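You operate a simulated robot arm through the tools that you are given. There is no shell and no other tool.

You are at the controls of a simulated robot arm. One attempt, no reset.

## Task
Glaze the small yellow cake's top, then scatter sugar pearls over it.
Fine: stand it in the swing arm's dish and leave it there; only that kind, a full turn or so of the mill; swing the arm back to LOAD.
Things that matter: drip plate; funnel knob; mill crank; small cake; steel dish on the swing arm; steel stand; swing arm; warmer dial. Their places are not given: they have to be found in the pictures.

The check looks at the end state, three seconds after you hand in, the way a careful person would. Anything else that was tipped, shoved, dropped, spilled or broken makes it a failure.

## Robot
A 7-joint arm with a three-finger gripper, fixed in place. Base frame: the origin is at the foot of the arm, x ahead of it, y to its left, z up; the work surface is at about z = 800. Lengths are in mm, angles in degrees, forces in N, time in s.
Its first joint turns from -166.0 to 166.0 degrees. Payload 2.69 kg.
Tool frame: the origin (TCP) lies between the finger pads and is the grasp point; the fingertips stand 30 mm ahead of it; z points along the fingers, y is the line along which they close. Largest opening 128 mm; the body of the gripper starts 117 mm behind the TCP.
Orientation is told as [roll, pitch, yaw] about the base's x, y, z axes, in that order, counted from this pose: with the fingers straight down and closing along the base's y, the tool's x points along the base's -x, its y along +y and its z along -z.

## Interface
- The arm moves only by the tool apply_moves. Its argument "rows" is a list of rows, each a list of 7 numbers: the shift along the base's x, y, z in mm, then the turn, a rotation vector about the base's x, y, z in degrees, then the gripper command, from -1 (fully open) to 1 (shut), values between in proportion. In form: [[x, y, z, ax, ay, az, fingers], ...]. A call has 1 to 20 rows; each row shifts and turns the commanded pose from where the row before left it. A row lasts 0.2 s, in which the tool goes at most 50 mm and 8.6 degrees; a call with a longer step from one row to the next is refused whole, and so is a gripper value outside its range. A pose out of reach is approached as far as the arm can. The call stops where the force on the tool passes 90 N (or 10 N more than at its start, if that is more) or the arm is blocked; 0.2 s more then pass. Each finger halts on what it meets, pressing with about 45 N; the grip force reading is that of the motor and also rises with nothing between the fingers. The clock runs only during rows and for 0.2 s after the last one: add rows that do not move to give the fingers time. It gives the time, the measured TCP pose, the force on the tool (base axes), the opening and the grip force at its end, in the units of the frame above (readings bear some noise), with the torque about the TCP (base axes, N m) and any sound that the robot's microphone picked up, and new pictures: "show" is both (left out), scene, wrist or none.
- Cameras (640 x 400 px; columns grow to the right, rows downward): "scene" is fixed at [398.6, 649.3, 1553.4]; the picture's right is [-0.66, -0.75, 0.00], its down [-0.66, 0.58, -0.49] and it looks along [0.37, -0.32, -0.87] (base axes); focal length 278 px, centre (320, 200). "wrist" rides on the gripper at [58, 54, -131] in the tool frame; the picture's right is [-0.68, 0.74, 0.00], its down [-0.62, -0.57, -0.55] and it looks along [-0.40, -0.37, 0.84] (tool axes); focal length 234 px, centre (320, 200).
- raise_lower(by): slides the trunk up (or, below 0, down) by that many mm; the arm rides with it, the base frame stays. It gives what a move gives, with no picture.
- probe_pixels(camera, pixels): for up to 12 pixels [column, row] of the newest picture of that camera ("zoom" is the newest enlarged one), the place [x, y, z] in the base frame of the surface seen there, good to about 2 mm. It takes no simulated time.
- zoom(camera, box): a new picture of the part [left, top, right, bottom] of that camera's present view, enlarged. It takes no simulated time.
- close_job(): hands the job in; it is judged then, once.

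Leave the gripper open and the arm clear of the work at the hand-in unless told otherwise.

The tools are called after "Call:" by a JSON object that holds its "fn" and its "kwargs". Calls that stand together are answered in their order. apply_moves: Moves the arm, as the interface text tells. Its arguments: {"type":"object","properties":{"rows":{"type":"array"},"show":{"type":"string","enum":["both","scene","wrist","none"]}},"required":["rows"]} The other tools are called the same way: raise_lower (by) slides the trunk up or down; probe_pixels (camera, pixels) gives the place of the surface under pixels of a picture; zoom (camera, box) takes an enlarged picture of a part of a camera's view; close_job () hands the job in.

At the start:

```text
clock: 0.0
eef_pos: [606.1, 346.8, 1213.9]
ee_rot: [0.0, 0.0, -0.1]
force: [0.1, 0.2, 0.5]
ft_torque: [-0.02, 0.0, -0.02]
finger_gap: 127.9
grasp_force: 0.1
trunk travel left (down, up): [-150.0, 200.0]
```

scene: 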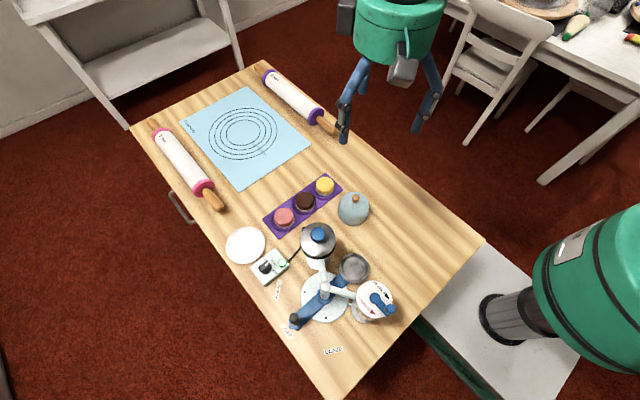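
wrist: 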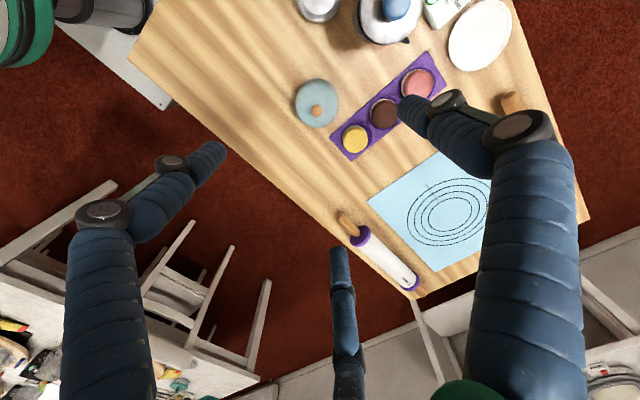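

I see a table with three small cakes (pink, brown, yellow) on a purple tray, and a station with a funnel, mill and swing arm. I'll zoom into the scene picture to look more closely before moving anything.

Call:
{"fn": "zoom", "kwargs": {"camera": "scene", "box": [220, 210, 420, 360]}}

Call:
{"fn": "zoom", "kwargs": {"camera": "scene", "box": [250, 160, 390, 250]}}

```text
2.67 times, centred on (320, 285) of scene
```

zoom: 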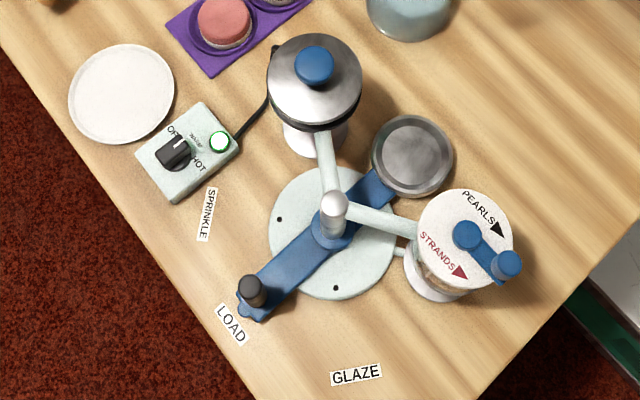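

```text
4.44 times, centred on (320, 205) of scene
```

zoom: 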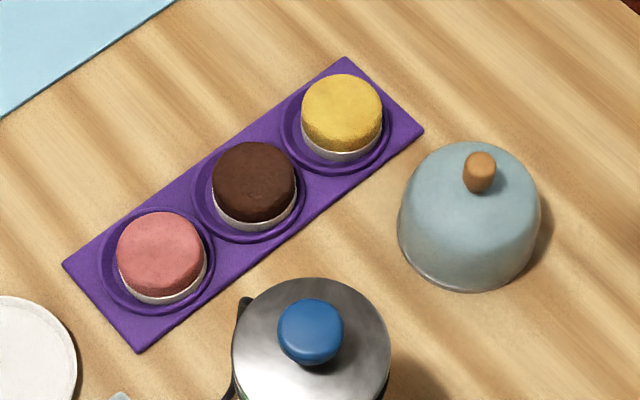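

The swing arm handle points at LOAD, and GLAZE and SPRINKLE labels lie around it. Next I'll zoom on the warmer dial, the mill top and the funnel.

Call:
{"fn": "zoom", "kwargs": {"camera": "scene", "box": [245, 240, 305, 290]}}

Call:
{"fn": "zoom", "kwargs": {"camera": "scene", "box": [335, 270, 405, 330]}}

Call:
{"fn": "zoom", "kwargs": {"camera": "scene", "box": [290, 215, 380, 290]}}

Call:
{"fn": "zoom", "kwargs": {"camera": "scene", "box": [270, 270, 360, 360]}}

Call:
{"fn": "zoom", "kwargs": {"camera": "wrist", "box": [280, 0, 520, 160]}}

```text
8.00 times, centred on (275, 265) of scene
```

zoom: 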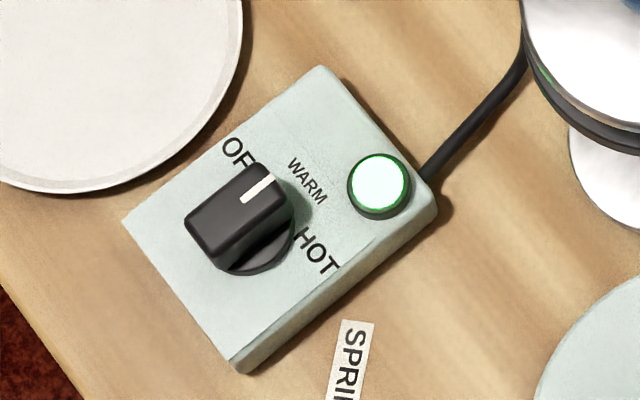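

```text
6.67 times, centred on (370, 300) of scene
```

zoom: 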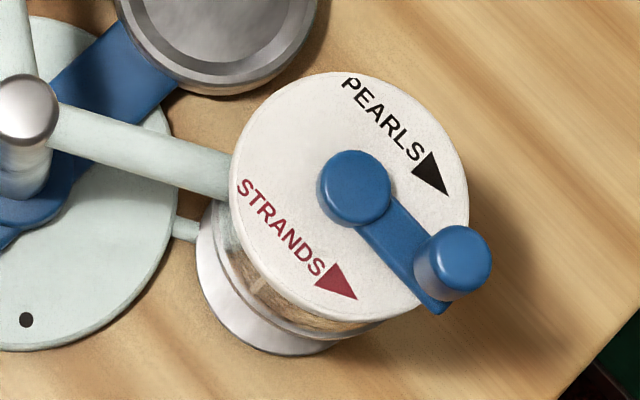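

```text
5.33 times, centred on (335, 252) of scene
```

zoom: 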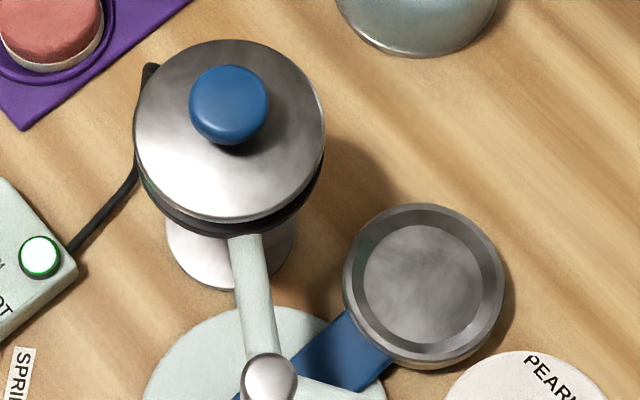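

```text
4.44 times, centred on (315, 315) of scene
```

zoom: 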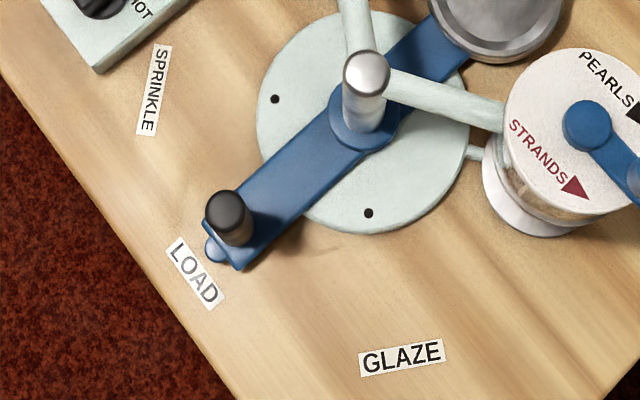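

```text
2.50 times, centred on (400, 80) of wrist
```

zoom: 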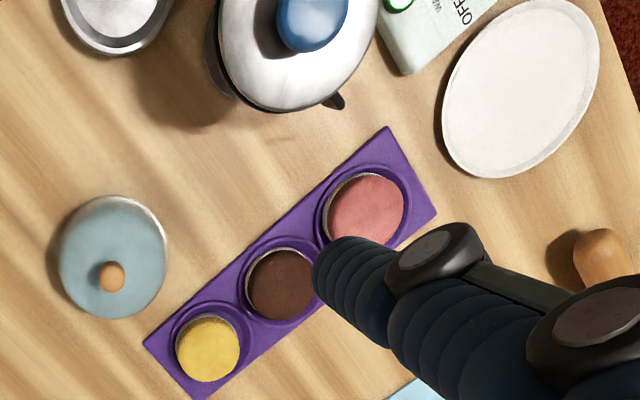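

The dial appears near WARM with the green lamp lit. I'll probe places of the main parts: yellow cake, dish, handle, column, funnel knob, mill crank, dial, plate.

Call:
{"fn": "probe_pixels", "kwargs": {"camera": "scene", "pixels": [[325, 184], [305, 202], [284, 217], [354, 267], [301, 317], [325, 287], [319, 236], [372, 297], [383, 309], [245, 245], [355, 208], [313, 264]]}}

Call:
{"fn": "zoom", "kwargs": {"camera": "scene", "box": [315, 165, 335, 205]}}

Call:
{"fn": "zoom", "kwargs": {"camera": "scene", "box": [260, 245, 290, 280]}}

```text
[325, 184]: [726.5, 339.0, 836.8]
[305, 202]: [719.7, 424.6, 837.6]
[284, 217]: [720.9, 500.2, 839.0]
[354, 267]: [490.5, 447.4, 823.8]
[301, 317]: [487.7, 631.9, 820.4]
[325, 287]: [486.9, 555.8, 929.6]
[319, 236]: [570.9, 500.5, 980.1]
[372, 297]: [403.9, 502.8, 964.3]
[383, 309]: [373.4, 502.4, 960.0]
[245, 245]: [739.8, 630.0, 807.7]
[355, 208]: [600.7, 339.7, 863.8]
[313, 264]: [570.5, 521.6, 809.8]
```

```text
10.00 times, centred on (325, 185) of scene
```

zoom: 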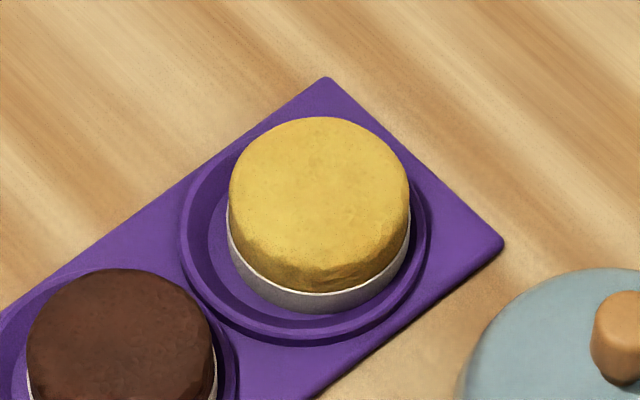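

```text
11.43 times, centred on (275, 262) of scene
```

zoom: 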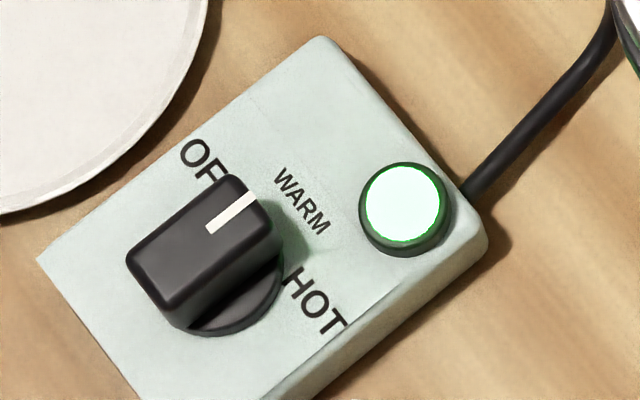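

Pivot is near (487,556), dish at (490,447), funnel near (571,500) and mill near (404,503). The dial's pointer lines up with WARM, green lamp lit. I'll probe finer detail on cake/tray, dish floor/rim, handle and crank heights.

Call:
{"fn": "probe_pixels", "kwargs": {"camera": "scene", "pixels": [[325, 180], [318, 186], [333, 186], [325, 192], [325, 194], [340, 190], [355, 278], [340, 262], [354, 255], [367, 269], [302, 313], [300, 322]]}}

Call:
{"fn": "probe_pixels", "kwargs": {"camera": "scene", "pixels": [[375, 294], [388, 307], [364, 288], [378, 304], [352, 298], [319, 232], [330, 240], [305, 235], [319, 255], [310, 268], [365, 318], [333, 351]]}}

Call:
{"fn": "probe_pixels", "kwargs": {"camera": "scene", "pixels": [[278, 290], [286, 331], [310, 302], [345, 292], [325, 265], [327, 310], [350, 318], [312, 305], [283, 264], [266, 266], [307, 277], [355, 283]]}}

```text
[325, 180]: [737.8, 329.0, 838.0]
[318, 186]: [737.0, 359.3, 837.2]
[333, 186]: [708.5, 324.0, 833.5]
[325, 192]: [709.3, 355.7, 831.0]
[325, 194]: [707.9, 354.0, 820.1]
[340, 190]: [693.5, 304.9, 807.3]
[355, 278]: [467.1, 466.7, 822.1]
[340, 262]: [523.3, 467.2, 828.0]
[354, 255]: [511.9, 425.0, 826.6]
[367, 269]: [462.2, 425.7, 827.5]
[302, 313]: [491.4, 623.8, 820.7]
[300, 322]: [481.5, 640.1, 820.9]
```

```text
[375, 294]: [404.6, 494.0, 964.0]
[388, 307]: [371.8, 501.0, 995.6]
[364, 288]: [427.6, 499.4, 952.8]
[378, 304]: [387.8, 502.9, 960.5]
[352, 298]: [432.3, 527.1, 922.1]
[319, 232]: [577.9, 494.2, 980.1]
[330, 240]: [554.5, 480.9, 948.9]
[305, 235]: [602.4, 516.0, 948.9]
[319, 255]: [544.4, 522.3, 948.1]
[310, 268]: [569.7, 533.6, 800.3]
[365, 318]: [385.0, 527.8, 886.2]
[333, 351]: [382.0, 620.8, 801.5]
```

```text
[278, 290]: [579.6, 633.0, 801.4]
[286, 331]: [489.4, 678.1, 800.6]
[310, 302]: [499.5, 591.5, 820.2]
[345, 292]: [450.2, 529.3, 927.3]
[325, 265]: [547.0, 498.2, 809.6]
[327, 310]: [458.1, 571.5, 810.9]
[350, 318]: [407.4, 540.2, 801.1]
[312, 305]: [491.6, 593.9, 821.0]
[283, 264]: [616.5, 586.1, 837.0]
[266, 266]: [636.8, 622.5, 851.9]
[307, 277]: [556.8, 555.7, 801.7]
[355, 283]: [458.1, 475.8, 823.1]
```

I mis-hit the handle knob; it should be near pixel (295,316). I'll probe it along with dish floor and the column.

Call:
{"fn": "probe_pixels", "kwargs": {"camera": "scene", "pixels": [[294, 315], [295, 318], [292, 316], [297, 316], [295, 323], [291, 327], [354, 268], [350, 263], [358, 271], [343, 270], [362, 262], [325, 290]]}}

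Call:
{"fn": "probe_pixels", "kwargs": {"camera": "scene", "pixels": [[386, 305], [391, 308], [388, 303], [388, 311], [370, 292], [372, 300], [368, 297], [384, 313], [360, 300], [355, 303], [394, 296], [378, 318]]}}

```text
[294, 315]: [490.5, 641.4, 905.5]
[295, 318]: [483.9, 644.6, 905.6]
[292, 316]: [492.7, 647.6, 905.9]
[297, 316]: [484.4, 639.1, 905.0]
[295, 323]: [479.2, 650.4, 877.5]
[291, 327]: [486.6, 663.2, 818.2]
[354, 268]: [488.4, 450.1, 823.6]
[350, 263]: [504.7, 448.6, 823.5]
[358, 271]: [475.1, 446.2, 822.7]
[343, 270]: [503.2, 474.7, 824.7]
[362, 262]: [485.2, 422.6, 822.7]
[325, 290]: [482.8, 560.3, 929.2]
```

```text
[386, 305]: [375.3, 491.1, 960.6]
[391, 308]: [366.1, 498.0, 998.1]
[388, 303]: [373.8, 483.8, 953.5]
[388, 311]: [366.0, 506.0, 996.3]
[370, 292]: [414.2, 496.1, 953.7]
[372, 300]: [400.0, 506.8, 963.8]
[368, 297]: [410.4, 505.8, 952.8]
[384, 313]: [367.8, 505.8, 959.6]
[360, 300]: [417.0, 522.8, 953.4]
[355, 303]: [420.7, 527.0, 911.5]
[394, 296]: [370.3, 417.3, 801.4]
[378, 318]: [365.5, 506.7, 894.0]
```

The handle knob stands tall (top z≈905) near (488,643); the crank knob's top is at z≈997 near (368,502), hub at 964. The dish floor is at z≈823 with a rim only ~5 mm higher. I'll move the wrist camera to a spot above the station, staying high, to look at it from another side.

Call:
{"fn": "apply_moves", "kwargs": {"rows": [[-28, 36, -10, 0, 0, 0, -1], [-28, 36, -10, 0, 0, 0, -1], [-28, 36, -10, 0, 0, 0, -1], [-28, 36, -10, 0, 0, 0, -1], [-28, 36, -10, 0, 0, 0, -1], [-28, 36, -10, 0, 0, 0, -1], [-28, 36, -10, 0, 0, 0, -1], [-28, 36, -10, 0, 0, 0, -1], [0, 0, 0, 0, 0, 0, -1]]}}

```text
clock: 2.0
eef_pos: [380.8, 634.4, 1133.3]
ee_rot: [-0.1, 0.0, -0.1]
force: [0.3, 0.8, -0.8]
ft_torque: [-0.04, -0.02, -0.04]
finger_gap: 128.2
grasp_force: 0.1
trunk travel left (down, up): [-150.0, 200.0]
```

scene: 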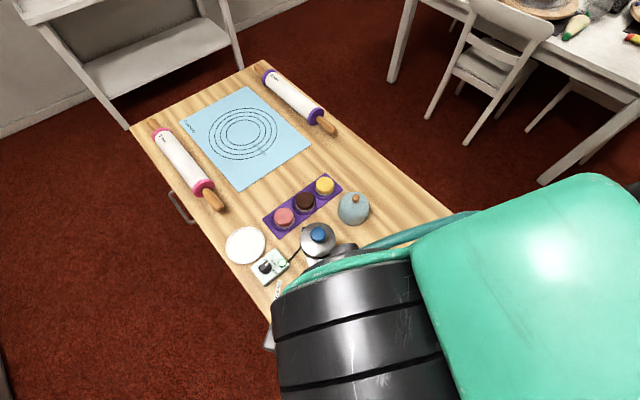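
wrist: 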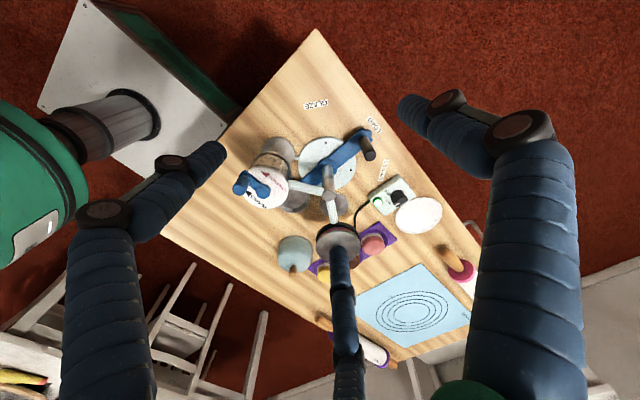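

I can see the station from the wrist; I'll zoom to view the funnel underside and mill, and the middle item.

Call:
{"fn": "zoom", "kwargs": {"camera": "wrist", "box": [230, 80, 440, 280]}}

Call:
{"fn": "zoom", "kwargs": {"camera": "wrist", "box": [225, 125, 345, 225]}}

Call:
{"fn": "zoom", "kwargs": {"camera": "wrist", "box": [40, 60, 600, 400]}}

```text
2.00 times, centred on (335, 180) of wrist
```

zoom: 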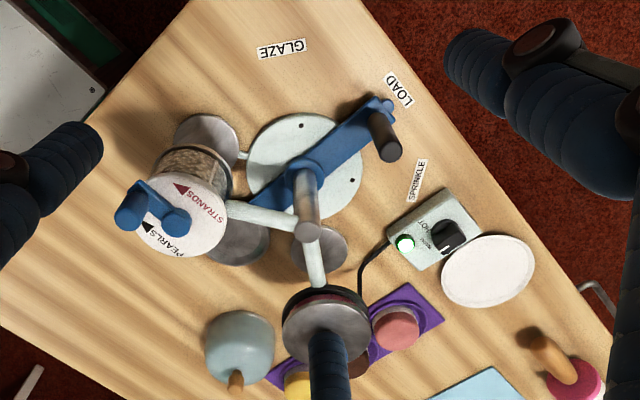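

```text
4.00 times, centred on (285, 175) of wrist
```

zoom: 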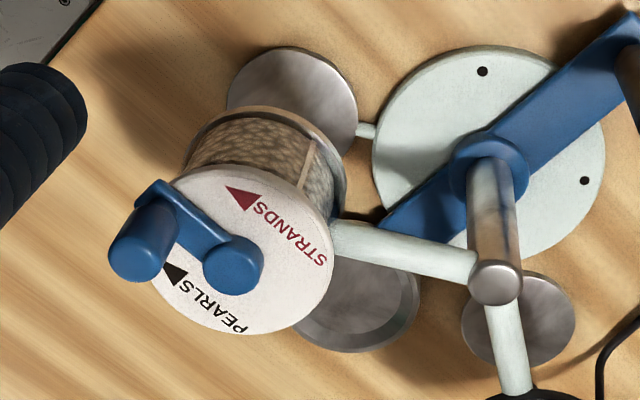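

```text
1.14 times, centred on (320, 230) of wrist
```

zoom: 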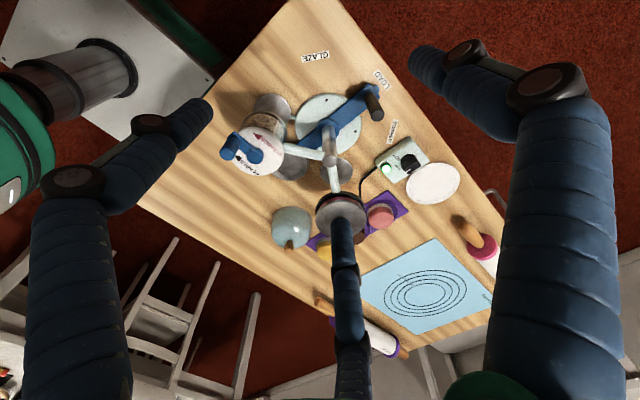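

Besides two fingers, there's a third finger-like thing in the middle of the wrist view. I'll probe the finger tips to learn the true shape of the hand.

Call:
{"fn": "probe_pixels", "kwargs": {"camera": "wrist", "pixels": [[408, 105], [440, 115], [450, 100], [212, 152], [180, 185], [170, 162], [338, 252], [343, 290], [345, 330], [348, 375], [510, 130], [105, 210]]}}

Call:
{"fn": "apply_moves", "kwargs": {"rows": [[0, 0, 0, 0, 0, 0, 0], [0, 0, 0, 0, 0, 0, 0], [0, 0, 0, 0, 0, 0, 0], [0, 0, 0, 0, 0, 0, 0]]}}

```text
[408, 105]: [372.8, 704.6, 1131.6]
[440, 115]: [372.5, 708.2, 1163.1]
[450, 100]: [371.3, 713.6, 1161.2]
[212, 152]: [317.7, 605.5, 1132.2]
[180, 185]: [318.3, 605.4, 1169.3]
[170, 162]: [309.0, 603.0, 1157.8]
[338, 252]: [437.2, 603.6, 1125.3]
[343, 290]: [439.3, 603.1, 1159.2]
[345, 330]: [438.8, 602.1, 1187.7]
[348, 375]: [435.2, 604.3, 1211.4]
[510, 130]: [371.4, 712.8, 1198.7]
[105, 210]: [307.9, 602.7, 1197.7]
```

```text
clock: 3.0
eef_pos: [383.0, 633.6, 1132.1]
ee_rot: [-0.1, 0.0, 0.0]
force: [0.6, -0.4, 0.0]
ft_torque: [0.01, 0.02, -0.01]
finger_gap: 64.2
grasp_force: 0.0
trunk travel left (down, up): [-150.0, 200.0]
```

scene: 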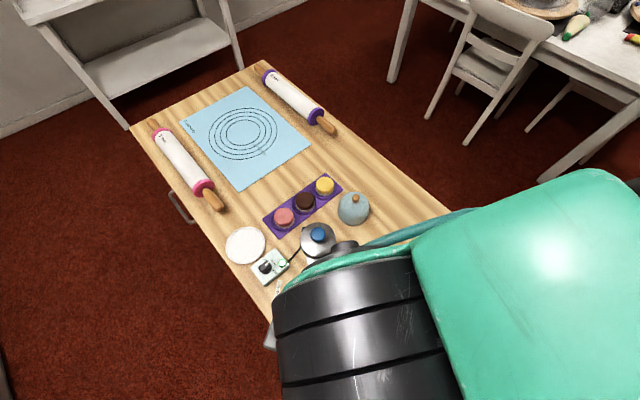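
wrist: 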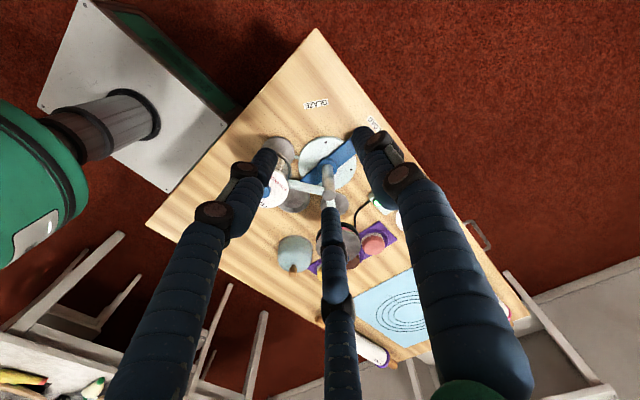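

The hand looks three-jawed in the picture, so I'll keep clearance for every direction. Now I travel high to above the yellow cake (~(726,340)), turning the yaw by 45° so that no finger points at the brown cake, fingers at an 80 mm gap.

Call:
{"fn": "apply_moves", "kwargs": {"rows": [[34.3, -29.4, 0, 0, 0, 4.5, -0.25], [34.3, -29.4, 0, 0, 0, 4.5, -0.25], [34.3, -29.4, 0, 0, 0, 4.5, -0.25], [34.3, -29.4, 0, 0, 0, 4.5, -0.25], [34.3, -29.4, 0, 0, 0, 4.5, -0.25], [34.3, -29.4, 0, 0, 0, 4.5, -0.25], [34.3, -29.4, 0, 0, 0, 4.5, -0.25], [34.3, -29.4, 0, 0, 0, 4.5, -0.25], [34.3, -29.4, 0, 0, 0, 4.5, -0.25], [34.3, -29.4, 0, 0, 0, 4.5, -0.25], [0, 0, -45, 0, 0, 0, -0.25], [0, 0, -45, 0, 0, 0, -0.25], [0, 0, -42, 0, 0, 0, -0.25], [0, 0, 0, 0, 0, 0, -0.25]]}}

```text
clock: 6.0
eef_pos: [723.7, 340.9, 1002.5]
ee_rot: [-0.1, 0.0, 44.9]
force: [0.3, 0.0, -0.8]
ft_torque: [-0.02, 0.06, -0.03]
finger_gap: 79.8
grasp_force: 0.1
trunk travel left (down, up): [-150.0, 200.0]
```

scene: 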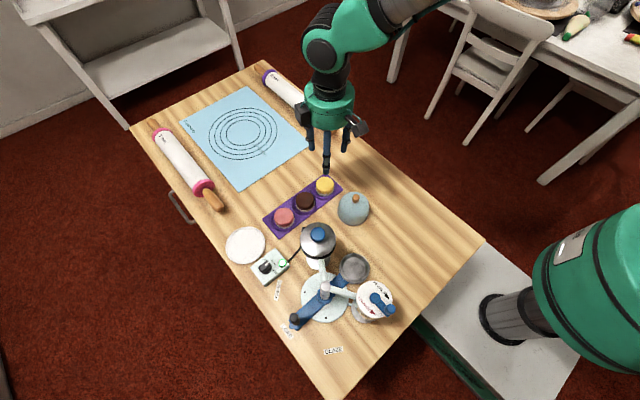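
wrist: 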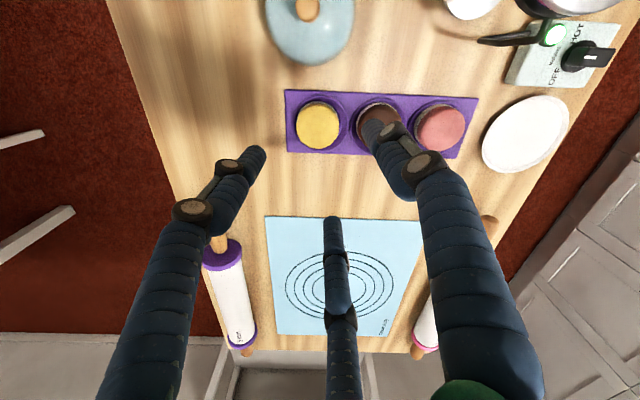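

The cake is at wrist pixel (318,125). I'll zoom and probe its outline to get the centre and size.

Call:
{"fn": "zoom", "kwargs": {"camera": "wrist", "box": [275, 80, 385, 165]}}

Call:
{"fn": "probe_pixels", "kwargs": {"camera": "wrist", "pixels": [[318, 124], [298, 124], [338, 124], [318, 104], [318, 140], [318, 148], [293, 124], [342, 120], [318, 153], [318, 97], [291, 95], [291, 150]]}}

```text
4.71 times, centred on (330, 122) of wrist
```

zoom: 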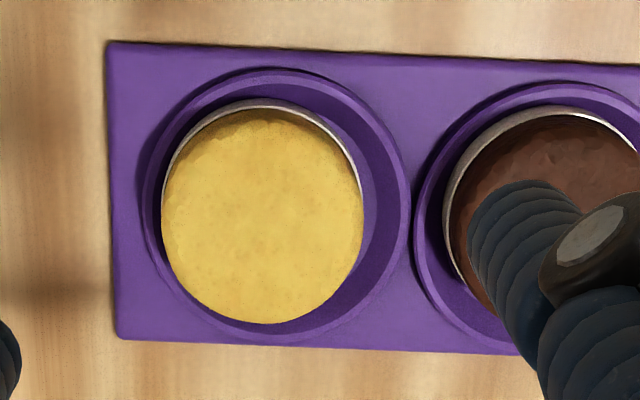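

```text
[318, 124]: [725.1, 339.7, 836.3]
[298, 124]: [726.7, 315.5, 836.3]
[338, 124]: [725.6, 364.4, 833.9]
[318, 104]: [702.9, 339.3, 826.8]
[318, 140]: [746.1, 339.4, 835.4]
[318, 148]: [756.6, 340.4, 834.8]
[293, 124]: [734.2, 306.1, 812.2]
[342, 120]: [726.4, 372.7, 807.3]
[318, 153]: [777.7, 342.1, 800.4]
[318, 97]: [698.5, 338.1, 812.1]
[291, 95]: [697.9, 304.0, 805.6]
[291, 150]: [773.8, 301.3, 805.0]
```

The cake is ~51 mm wide, centred near (728,340), top z≈836, tray well rim at z≈812. I'll descend so the fingertips reach z≈818 and look again before closing.

Call:
{"fn": "apply_moves", "kwargs": {"rows": [[3, -0.8, -45, 0, 0, 0, -0.25], [0, 0, -45, 0, 0, 0, -0.25], [0, 0, -34, 0, 0, 0, -0.25], [0, 0, 0, 0, 0, 0, -0.25]]}}

```text
clock: 7.0
eef_pos: [726.8, 340.2, 878.5]
ee_rot: [0.0, 0.1, 45.0]
force: [-0.1, -0.4, 0.4]
ft_torque: [-0.02, 0.0, 0.03]
finger_gap: 80.0
grasp_force: 0.1
trunk travel left (down, up): [-150.0, 200.0]
```

scene: 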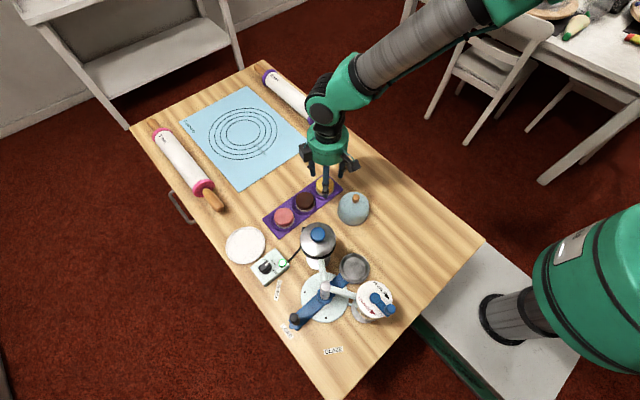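
wrist: 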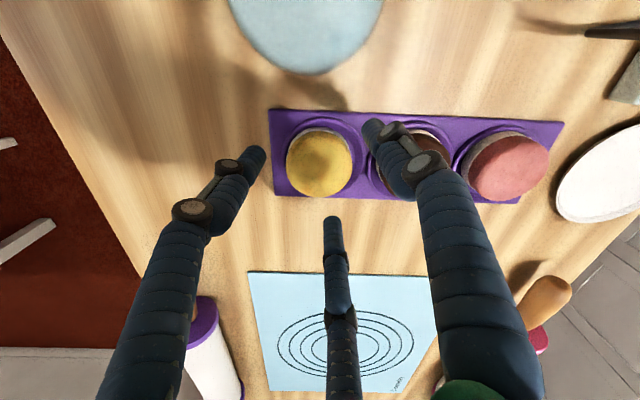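

The cake sits centred between the fingers at pixel (319,163). I descend 30 mm more, to TCP z≈848, then close the fingers gently.

Call:
{"fn": "apply_moves", "kwargs": {"rows": [[0, 0, -15, 0, 0, 0, -0.25], [0, 0, -15, 0, 0, 0, -0.25], [0, 0, 0, 0, 0, 0, -0.25], [0, 0, 0, 0, 0, 0, 0.0], [0, 0, 0, 0, 0, 0, 0.25], [0, 0, 0, 0, 0, 0, 0.25], [0, 0, 0, 0, 0, 0, 0.25]]}}

```text
clock: 8.6
eef_pos: [726.0, 337.9, 848.8]
ee_rot: [0.0, 0.1, 45.0]
force: [2.9, 1.5, 2.9]
ft_torque: [0.02, -0.06, 0.03]
finger_gap: 53.4
grasp_force: 45.1
trunk travel left (down, up): [-150.0, 200.0]
```

scene: 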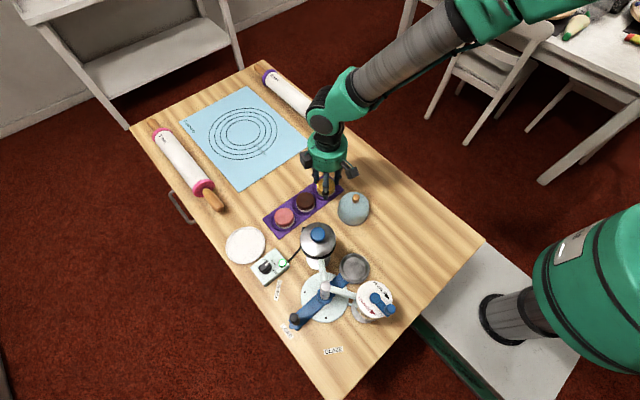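
wrist: 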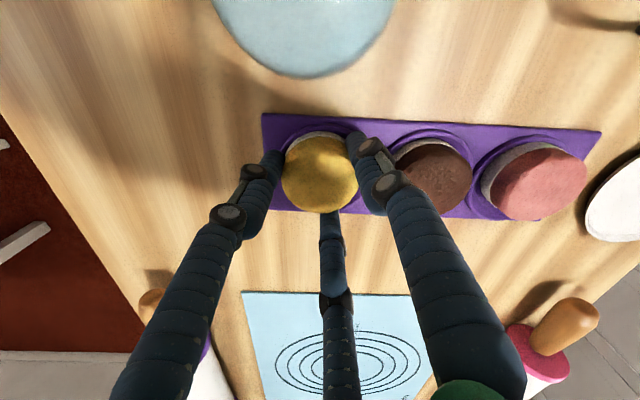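

Gap stopped at 53.4 mm with 45 N grip: the cake is held. I'll lift 40 mm and check.

Call:
{"fn": "apply_moves", "kwargs": {"rows": [[0, 0, 10, 0, 0, 0, 0.25], [0, 0, 15, 0, 0, 0, 0.25], [0, 0, 25, 0, 0, 0, 0.25], [0, 0, 0, 0, 0, 0, 0.25]]}}

```text
clock: 9.6
eef_pos: [727.4, 338.4, 896.9]
ee_rot: [0.0, 0.0, 45.0]
force: [0.5, 0.2, 0.4]
ft_torque: [0.02, -0.06, 0.0]
finger_gap: 53.3
grasp_force: 45.2
trunk travel left (down, up): [-150.0, 200.0]
```

scene: 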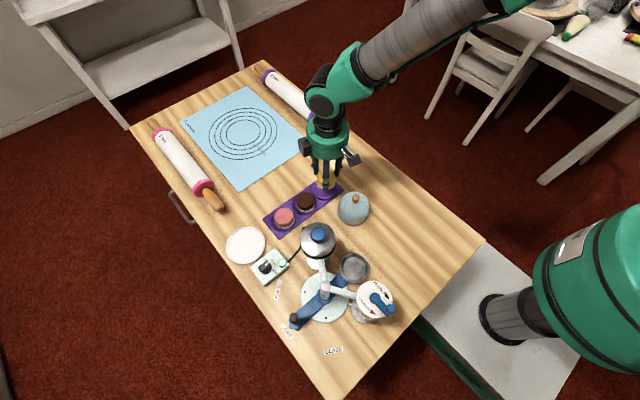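
wrist: 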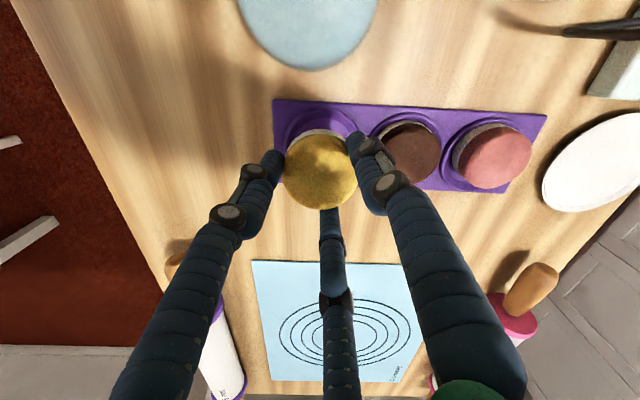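

The cake is lifted cleanly. Now I'll zoom on the dish and probe its rim for its exact centre.

Call:
{"fn": "zoom", "kwargs": {"camera": "scene", "box": [330, 245, 380, 290]}}

```text
8.89 times, centred on (355, 268) of scene
```

zoom: 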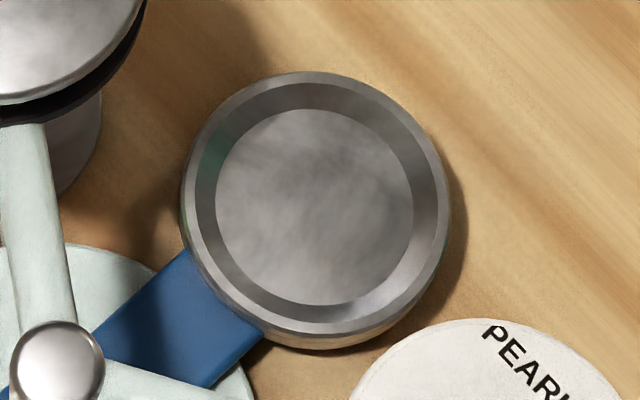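

Call:
{"fn": "probe_pixels", "kwargs": {"camera": "zoom", "pixels": [[190, 205], [444, 205], [315, 78], [318, 328], [225, 205], [405, 205], [315, 118], [315, 298], [315, 205], [230, 110], [400, 300], [205, 205]]}}

Call:
{"fn": "probe_pixels", "kwargs": {"camera": "wrist", "pixels": [[310, 118], [345, 125], [295, 125], [318, 180], [318, 205], [318, 140], [318, 131], [318, 155], [300, 180], [338, 180], [262, 160], [365, 145]]}}

```text
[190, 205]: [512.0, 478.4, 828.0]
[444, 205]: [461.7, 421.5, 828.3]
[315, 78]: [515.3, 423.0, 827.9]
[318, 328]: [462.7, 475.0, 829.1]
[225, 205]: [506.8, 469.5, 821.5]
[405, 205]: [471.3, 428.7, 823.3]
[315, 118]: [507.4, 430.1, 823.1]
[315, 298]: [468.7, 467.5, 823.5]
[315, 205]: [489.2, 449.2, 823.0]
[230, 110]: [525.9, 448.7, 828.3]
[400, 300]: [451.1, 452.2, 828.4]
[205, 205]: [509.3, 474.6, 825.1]
```

```text
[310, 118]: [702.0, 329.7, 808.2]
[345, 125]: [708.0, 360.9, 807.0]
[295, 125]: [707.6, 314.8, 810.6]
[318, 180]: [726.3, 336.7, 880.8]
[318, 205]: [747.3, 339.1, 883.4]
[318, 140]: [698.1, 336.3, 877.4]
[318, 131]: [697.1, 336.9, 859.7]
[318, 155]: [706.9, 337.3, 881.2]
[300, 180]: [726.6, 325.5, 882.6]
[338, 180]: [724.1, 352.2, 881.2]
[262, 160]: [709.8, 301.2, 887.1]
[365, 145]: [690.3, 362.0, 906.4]
```

Dish centre ≈ (488.5, 449.7), flat floor radius ≈ 28 mm. The cake is ~26.5 mm in radius, so centring must be good. I'll zoom on the held cake to find its offset from the TCP.

Call:
{"fn": "zoom", "kwargs": {"camera": "wrist", "box": [270, 115, 370, 220]}}

```text
3.81 times, centred on (320, 168) of wrist
```

zoom: 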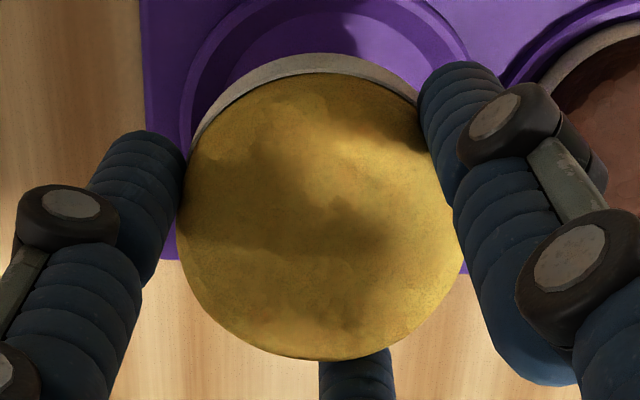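

Call:
{"fn": "probe_pixels", "kwargs": {"camera": "zoom", "pixels": [[325, 355], [310, 85], [185, 230], [458, 245], [230, 310], [420, 310], [225, 115], [395, 110], [320, 220], [310, 65], [200, 150], [445, 200]]}}

```text
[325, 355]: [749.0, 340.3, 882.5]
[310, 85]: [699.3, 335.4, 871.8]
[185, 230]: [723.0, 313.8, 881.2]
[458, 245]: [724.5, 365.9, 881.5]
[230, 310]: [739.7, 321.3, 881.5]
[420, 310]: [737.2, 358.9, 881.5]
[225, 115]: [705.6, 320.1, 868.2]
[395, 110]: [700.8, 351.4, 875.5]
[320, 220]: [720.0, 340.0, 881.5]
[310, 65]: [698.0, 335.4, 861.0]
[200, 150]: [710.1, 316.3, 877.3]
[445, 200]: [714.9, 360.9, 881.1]
```

The held cake's centre measures about (723.7, 339.9). I'll lift to z≈1078, travel above the dish, turn yaw back to 0 (so that fingers avoid funnel and mill), and then descend part way to check alignment.

Call:
{"fn": "apply_moves", "kwargs": {"rows": [[0, 0, 45, 0, 0, 0, 0.25], [0, 0, 45, 0, 0, 0, 0.25], [0, 0, 45, 0, 0, 0, 0.25], [0, 0, 45, 0, 0, 0, 0.25], [-39.85, 18.33, 0, 0, 0, -7.5, 0.25], [-39.85, 18.33, 0, 0, 0, -7.5, 0.25], [-39.85, 18.33, 0, 0, 0, -7.5, 0.25], [-39.85, 18.33, 0, 0, 0, -7.5, 0.25], [-39.85, 18.33, 0, 0, 0, -7.5, 0.25], [-39.85, 18.35, 0, 0, 0, -7.5, 0.25], [0, 0, -40, 0, 0, 0, 0.25], [0, 0, -40, 0, 0, 0, 0.25], [0, 0, -40, 0, 0, 0, 0.25], [0, 0, 0, 0, 0, 0, 0.25], [0, 0, 0, 0, 0, 0, 0.25]]}}

```text
clock: 12.8
eef_pos: [490.5, 447.5, 954.8]
ee_rot: [0.0, 0.1, 0.0]
force: [0.3, -0.4, 0.2]
ft_torque: [0.0, 0.0, 0.0]
finger_gap: 53.3
grasp_force: 44.9
trunk travel left (down, up): [-150.0, 200.0]
```

scene: 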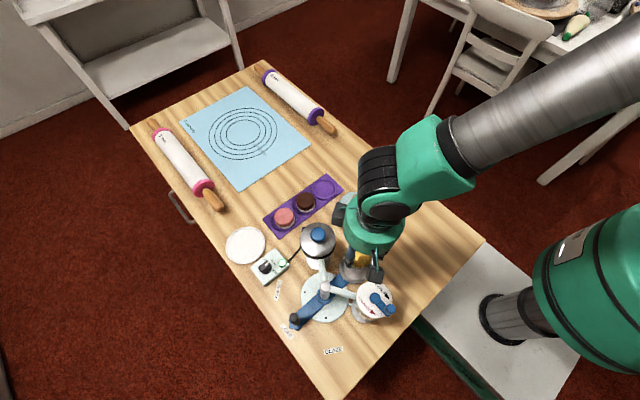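
wrist: 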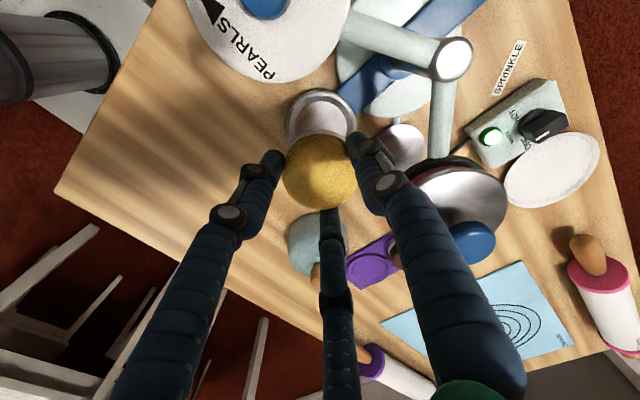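

The cake hovers above the dish. I'll zoom in on the wrist view and probe cake top edges and dish rim for alignment.

Call:
{"fn": "zoom", "kwargs": {"camera": "wrist", "box": [265, 80, 375, 215]}}

Call:
{"fn": "zoom", "kwargs": {"camera": "scene", "box": [330, 230, 400, 300]}}

```text
2.96 times, centred on (320, 148) of wrist
```

zoom: 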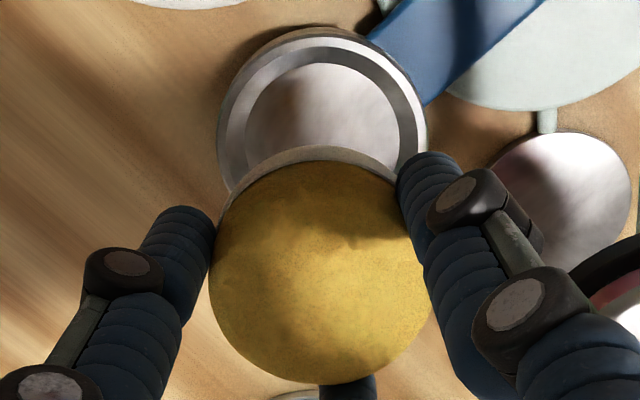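

```text
5.71 times, centred on (365, 265) of scene
```

zoom: 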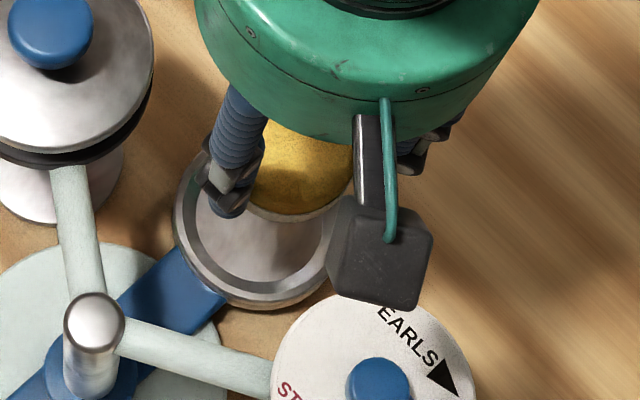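

I'll probe cake edges and dish in the wrist zoom region, plus the camera block's bottom in the scene picture, since it'll come near the mill.

Call:
{"fn": "probe_pixels", "kwargs": {"camera": "scene", "pixels": [[374, 281], [380, 281], [369, 279], [378, 274], [383, 278], [372, 268]]}}

Call:
{"fn": "zoom", "kwargs": {"camera": "wrist", "box": [265, 80, 375, 215]}}

Call:
{"fn": "probe_pixels", "kwargs": {"camera": "wrist", "pixels": [[283, 170], [356, 175], [320, 208], [293, 195], [345, 198], [322, 131], [340, 135], [300, 140], [320, 98], [287, 125], [356, 120], [320, 110]]}}

```text
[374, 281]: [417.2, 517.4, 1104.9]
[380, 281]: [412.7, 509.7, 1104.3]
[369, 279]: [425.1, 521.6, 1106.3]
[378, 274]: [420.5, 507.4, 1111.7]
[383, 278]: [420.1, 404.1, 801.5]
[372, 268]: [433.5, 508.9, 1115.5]
```

```text
2.96 times, centred on (320, 148) of wrist
```

zoom: 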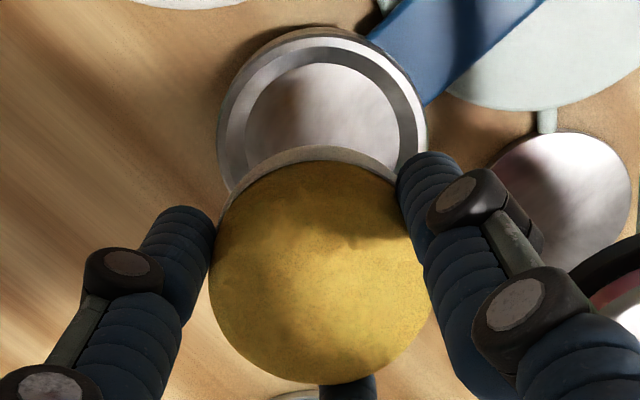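

```text
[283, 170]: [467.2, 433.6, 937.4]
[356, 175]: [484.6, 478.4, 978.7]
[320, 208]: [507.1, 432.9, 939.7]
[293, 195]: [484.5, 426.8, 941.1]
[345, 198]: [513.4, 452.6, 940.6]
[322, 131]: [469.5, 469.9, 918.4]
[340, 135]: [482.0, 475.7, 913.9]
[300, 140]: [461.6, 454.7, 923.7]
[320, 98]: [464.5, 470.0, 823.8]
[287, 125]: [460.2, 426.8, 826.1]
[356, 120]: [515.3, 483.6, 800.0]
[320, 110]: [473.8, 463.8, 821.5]
```

Cake centre ≈ (487,450), dish centre ≈ (488.5,449.7): I'll shift +1.3 mm in x and descend 78 mm, staying above contact, then look.

Call:
{"fn": "apply_moves", "kwargs": {"rows": [[1.3, -0.2, -30, 0, 0, 0, 0.25], [0, 0, -30, 0, 0, 0, 0.25], [0, 0, -18, 0, 0, 0, 0.25], [0, 0, 0, 0, 0, 0, 0.25], [0, 0, 0, 0, 0, 0, 0.25]]}}

```text
clock: 14.0
eef_pos: [490.6, 450.6, 880.6]
ee_rot: [-0.1, 0.0, 0.0]
force: [-0.3, -0.8, -0.4]
ft_torque: [0.01, 0.01, 0.0]
finger_gap: 53.4
grasp_force: 45.3
trunk travel left (down, up): [-150.0, 200.0]
```

scene: 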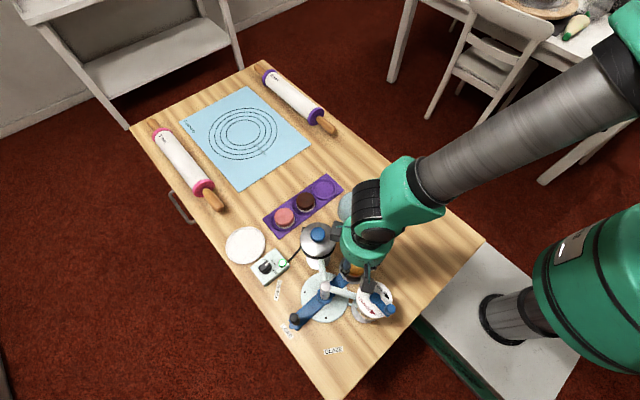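
wrist: 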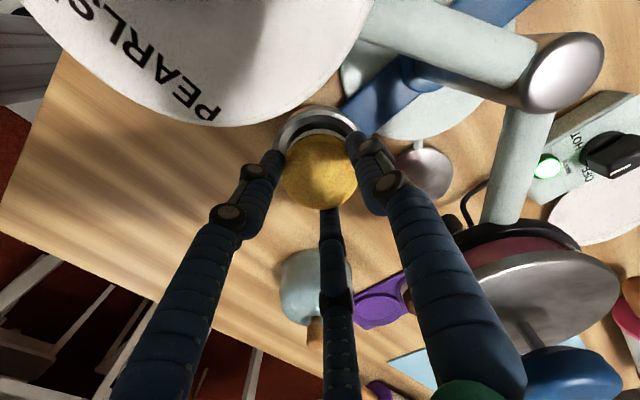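

No contact yet (z≈880). I'll lower in small steps toward the expected contact (~866–868), watching the force.

Call:
{"fn": "apply_moves", "kwargs": {"rows": [[0, 0, -3, 0, 0, 0, 0.25], [0, 0, -3, 0, 0, 0, 0.25], [0, 0, -2, 0, 0, 0, 0.25], [0, 0, -1.5, 0, 0, 0, 0.25], [0, 0, 0, 0, 0, 0, 0.25]], "show": "wrist"}}

```text
clock: 15.2
eef_pos: [490.8, 450.9, 869.6]
ee_rot: [0.0, 0.0, 0.0]
force: [-0.9, 0.7, -0.8]
ft_torque: [0.01, 0.0, 0.05]
finger_gap: 53.3
grasp_force: 45.2
trunk travel left (down, up): [-150.0, 200.0]
```

wrist: 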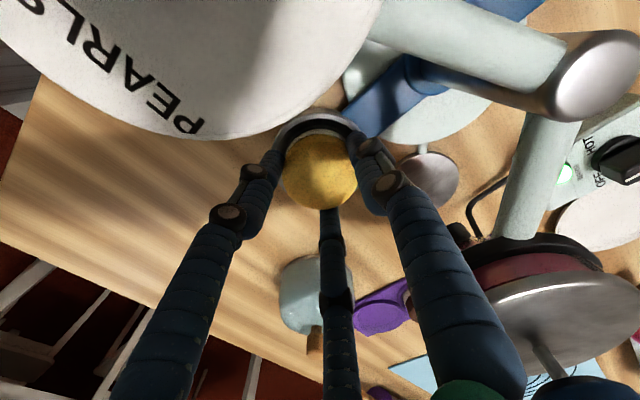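

Still no contact at z≈870. I'll check the centring with a zoom before the last millimetres.

Call:
{"fn": "zoom", "kwargs": {"camera": "wrist", "box": [265, 100, 375, 215]}}

Call:
{"fn": "probe_pixels", "kwargs": {"camera": "wrist", "pixels": [[285, 170], [320, 207], [300, 201], [348, 198], [355, 178], [322, 137], [304, 142], [340, 141], [322, 113], [322, 120], [279, 140], [287, 126]]}}

```text
3.48 times, centred on (320, 158) of wrist
```

zoom: 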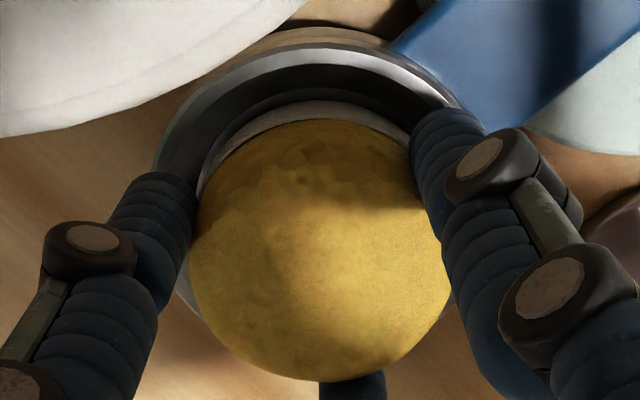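

```text
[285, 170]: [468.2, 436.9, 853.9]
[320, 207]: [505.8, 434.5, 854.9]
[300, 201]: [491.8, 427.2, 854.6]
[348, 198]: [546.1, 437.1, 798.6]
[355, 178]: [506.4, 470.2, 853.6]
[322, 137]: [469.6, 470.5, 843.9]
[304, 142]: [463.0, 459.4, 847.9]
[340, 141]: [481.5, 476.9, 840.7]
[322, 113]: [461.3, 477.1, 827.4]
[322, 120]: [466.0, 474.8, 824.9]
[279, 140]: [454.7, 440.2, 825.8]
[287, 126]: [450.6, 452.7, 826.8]
```

Cake centre ≈ (488,451), dish ≈ (488.5,449.7). I'll nudge −0.8 in y, +0.3 in x and lower by 1 mm steps, watching the force.

Call:
{"fn": "apply_moves", "kwargs": {"rows": [[0.3, -0.8, -1, 0, 0, 0, 0.25], [0, 0, -1, 0, 0, 0, 0.25], [0, 0, -1, 0, 0, 0, 0.25], [0, 0, 0, 0, 0, 0, 0.25]], "show": "none"}}

```text
clock: 16.2
eef_pos: [490.3, 448.3, 867.7]
ee_rot: [0.0, 0.0, 0.0]
force: [-0.1, -1.5, 3.4]
ft_torque: [0.02, 0.06, 0.06]
finger_gap: 53.5
grasp_force: 45.1
trunk travel left (down, up): [-150.0, 200.0]
```

Force z reads 3.4 N: perhaps first contact. One more millimetre.

Call:
{"fn": "apply_moves", "kwargs": {"rows": [[0, 0, -0.7, 0, 0, 0, 0.25], [0, 0, 0, 0, 0, 0, 0.25]], "show": "none"}}

```text
clock: 16.8
eef_pos: [489.8, 448.7, 866.5]
ee_rot: [0.0, -0.2, 0.0]
force: [0.9, 1.5, 8.8]
ft_torque: [0.23, 0.09, -0.01]
finger_gap: 53.5
grasp_force: 44.7
trunk travel left (down, up): [-150.0, 200.0]
```

Contact confirmed (8.8 N). I'll open the fingers slightly to release, then to 80 mm.

Call:
{"fn": "apply_moves", "kwargs": {"rows": [[0, 0, 0, 0, 0, 0, 0.1], [0, 0, 0, 0, 0, 0, 0.0], [0, 0, 0, 0, 0, 0, -0.1], [0, 0, 0, 0, 0, 0, -0.2], [0, 0, 0, 0, 0, 0, -0.2]]}}

```text
clock: 18.0
eef_pos: [489.6, 448.4, 865.2]
ee_rot: [0.0, 0.0, 0.0]
force: [0.7, -0.1, 0.7]
ft_torque: [0.0, 0.01, 0.01]
finger_gap: 76.8
grasp_force: 0.0
trunk travel left (down, up): [-150.0, 200.0]
```

scene: 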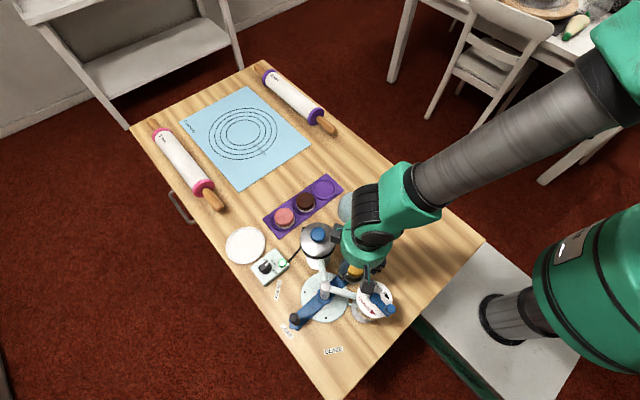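
wrist: 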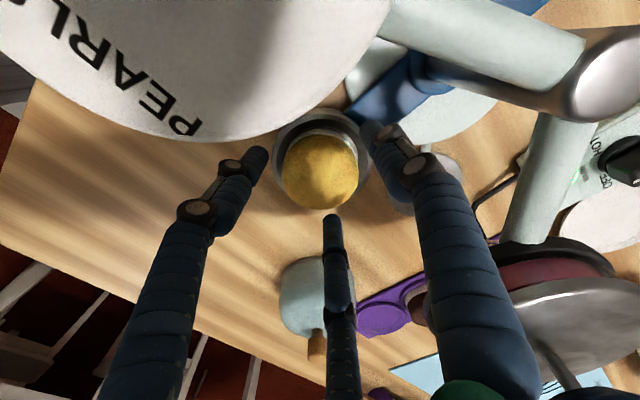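

The cake stands free in the dish. I'll rise straight up to z≈1080.

Call:
{"fn": "apply_moves", "kwargs": {"rows": [[0, 0, 10, 0, 0, 0, -0.2], [0, 0, 25, 0, 0, 0, -0.2], [0, 0, 45, 0, 0, 0, -0.2], [0, 0, 45, 0, 0, 0, -0.2], [0, 0, 45, 0, 0, 0, -0.2], [0, 0, 45, 0, 0, 0, -0.2], [0, 0, 0, 0, 0, 0, -0.2]]}}

```text
clock: 19.6
eef_pos: [490.8, 447.4, 1081.4]
ee_rot: [0.1, 0.0, 0.0]
force: [-1.2, -1.0, -0.3]
ft_torque: [0.05, -0.04, 0.0]
finger_gap: 76.8
grasp_force: 0.1
trunk travel left (down, up): [-150.0, 200.0]
```

scene: 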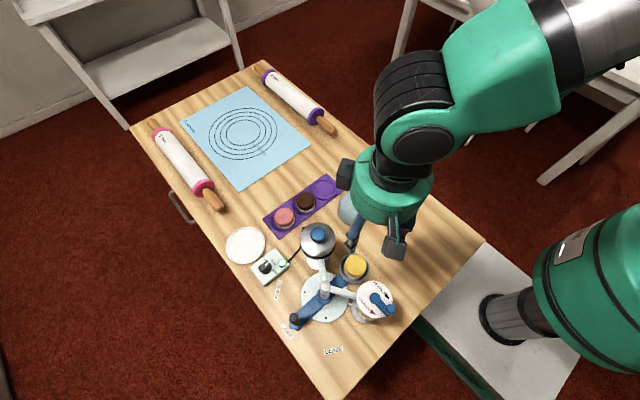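
wrist: 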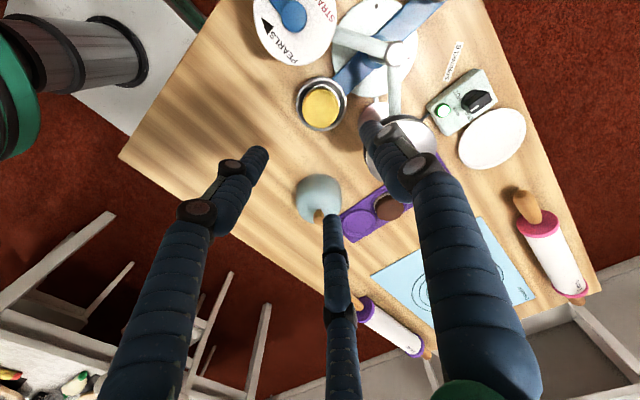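

The cake sits centred in the dish. Before swinging, I want a side view of the funnel and its knob, so I'll move back beyond the station and tilt the wrist camera toward it.

Call:
{"fn": "apply_moves", "kwargs": {"rows": [[-15.3, 39.2, -5, -4.08, -4.44, 0, -0.2], [-15.3, 39.2, -5, -4.08, -4.44, 0, -0.2], [-15.3, 39.2, -5, -4.08, -4.44, 0, -0.2], [-15.3, 39.2, -5, -4.08, -4.44, 0, -0.2], [-15.3, 39.2, -5, -4.08, -4.44, 0, -0.2], [0, 0, 0, 0, 0, 0, -0.2]]}}

```text
clock: 21.0
eef_pos: [411.1, 643.9, 1057.2]
ee_rot: [-21.6, -21.7, 4.2]
force: [-0.5, 0.0, -1.5]
ft_torque: [-0.11, -0.09, -0.02]
finger_gap: 77.0
grasp_force: 0.1
trunk travel left (down, up): [-150.0, 200.0]
```

scene: 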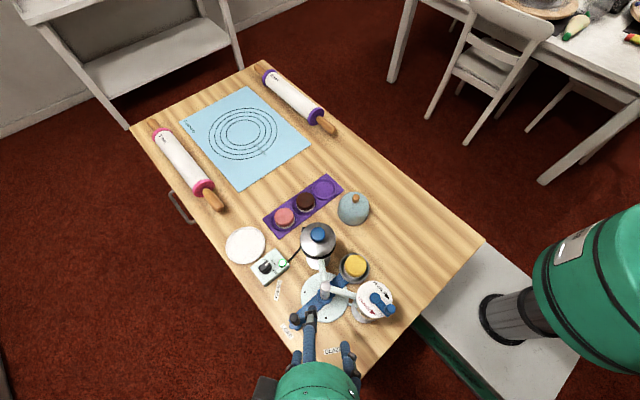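
wrist: 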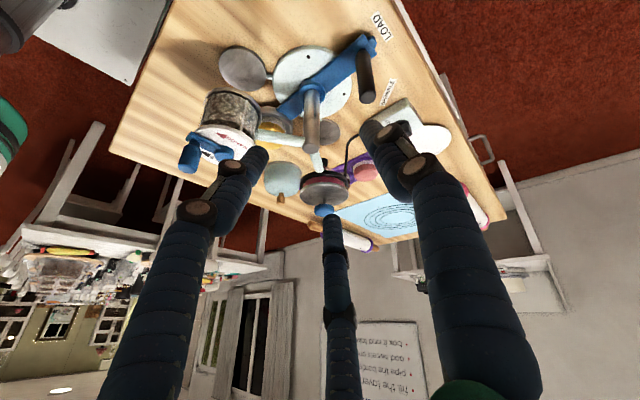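

I see the funnel from lower down, and also a wall poster with text at (370,360). I'll zoom on both.

Call:
{"fn": "zoom", "kwargs": {"camera": "wrist", "box": [340, 310, 440, 400]}}

Call:
{"fn": "zoom", "kwargs": {"camera": "wrist", "box": [260, 110, 390, 225]}}

Call:
{"fn": "zoom", "kwargs": {"camera": "wrist", "box": [170, 70, 330, 180]}}

```text
4.44 times, centred on (390, 355) of wrist
```

zoom: 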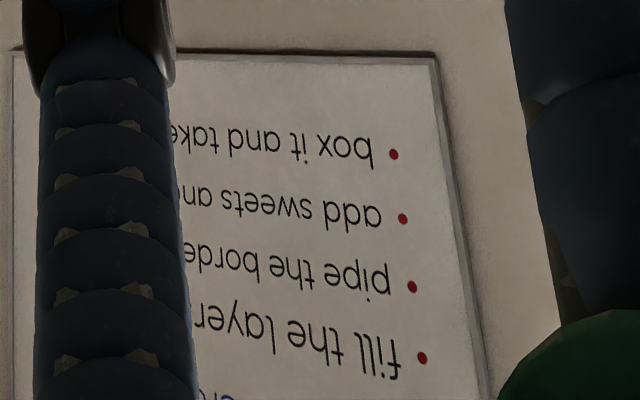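

```text
3.48 times, centred on (325, 168) of wrist
```

zoom: 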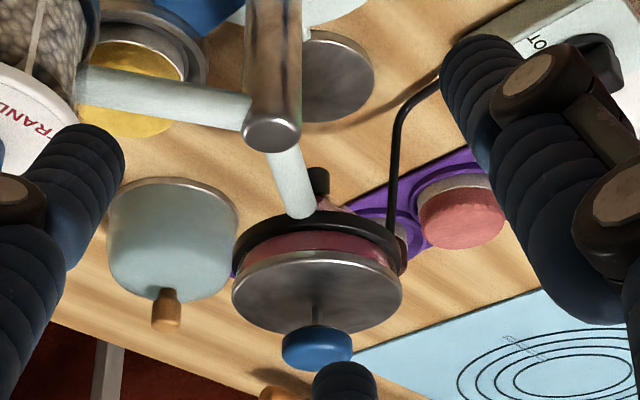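

```text
3.64 times, centred on (250, 125) of wrist
```

zoom: 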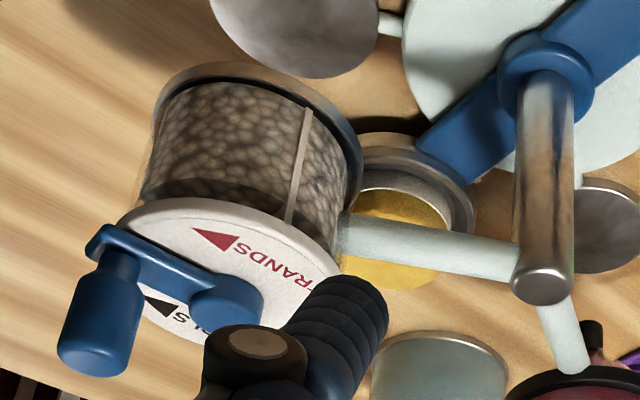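

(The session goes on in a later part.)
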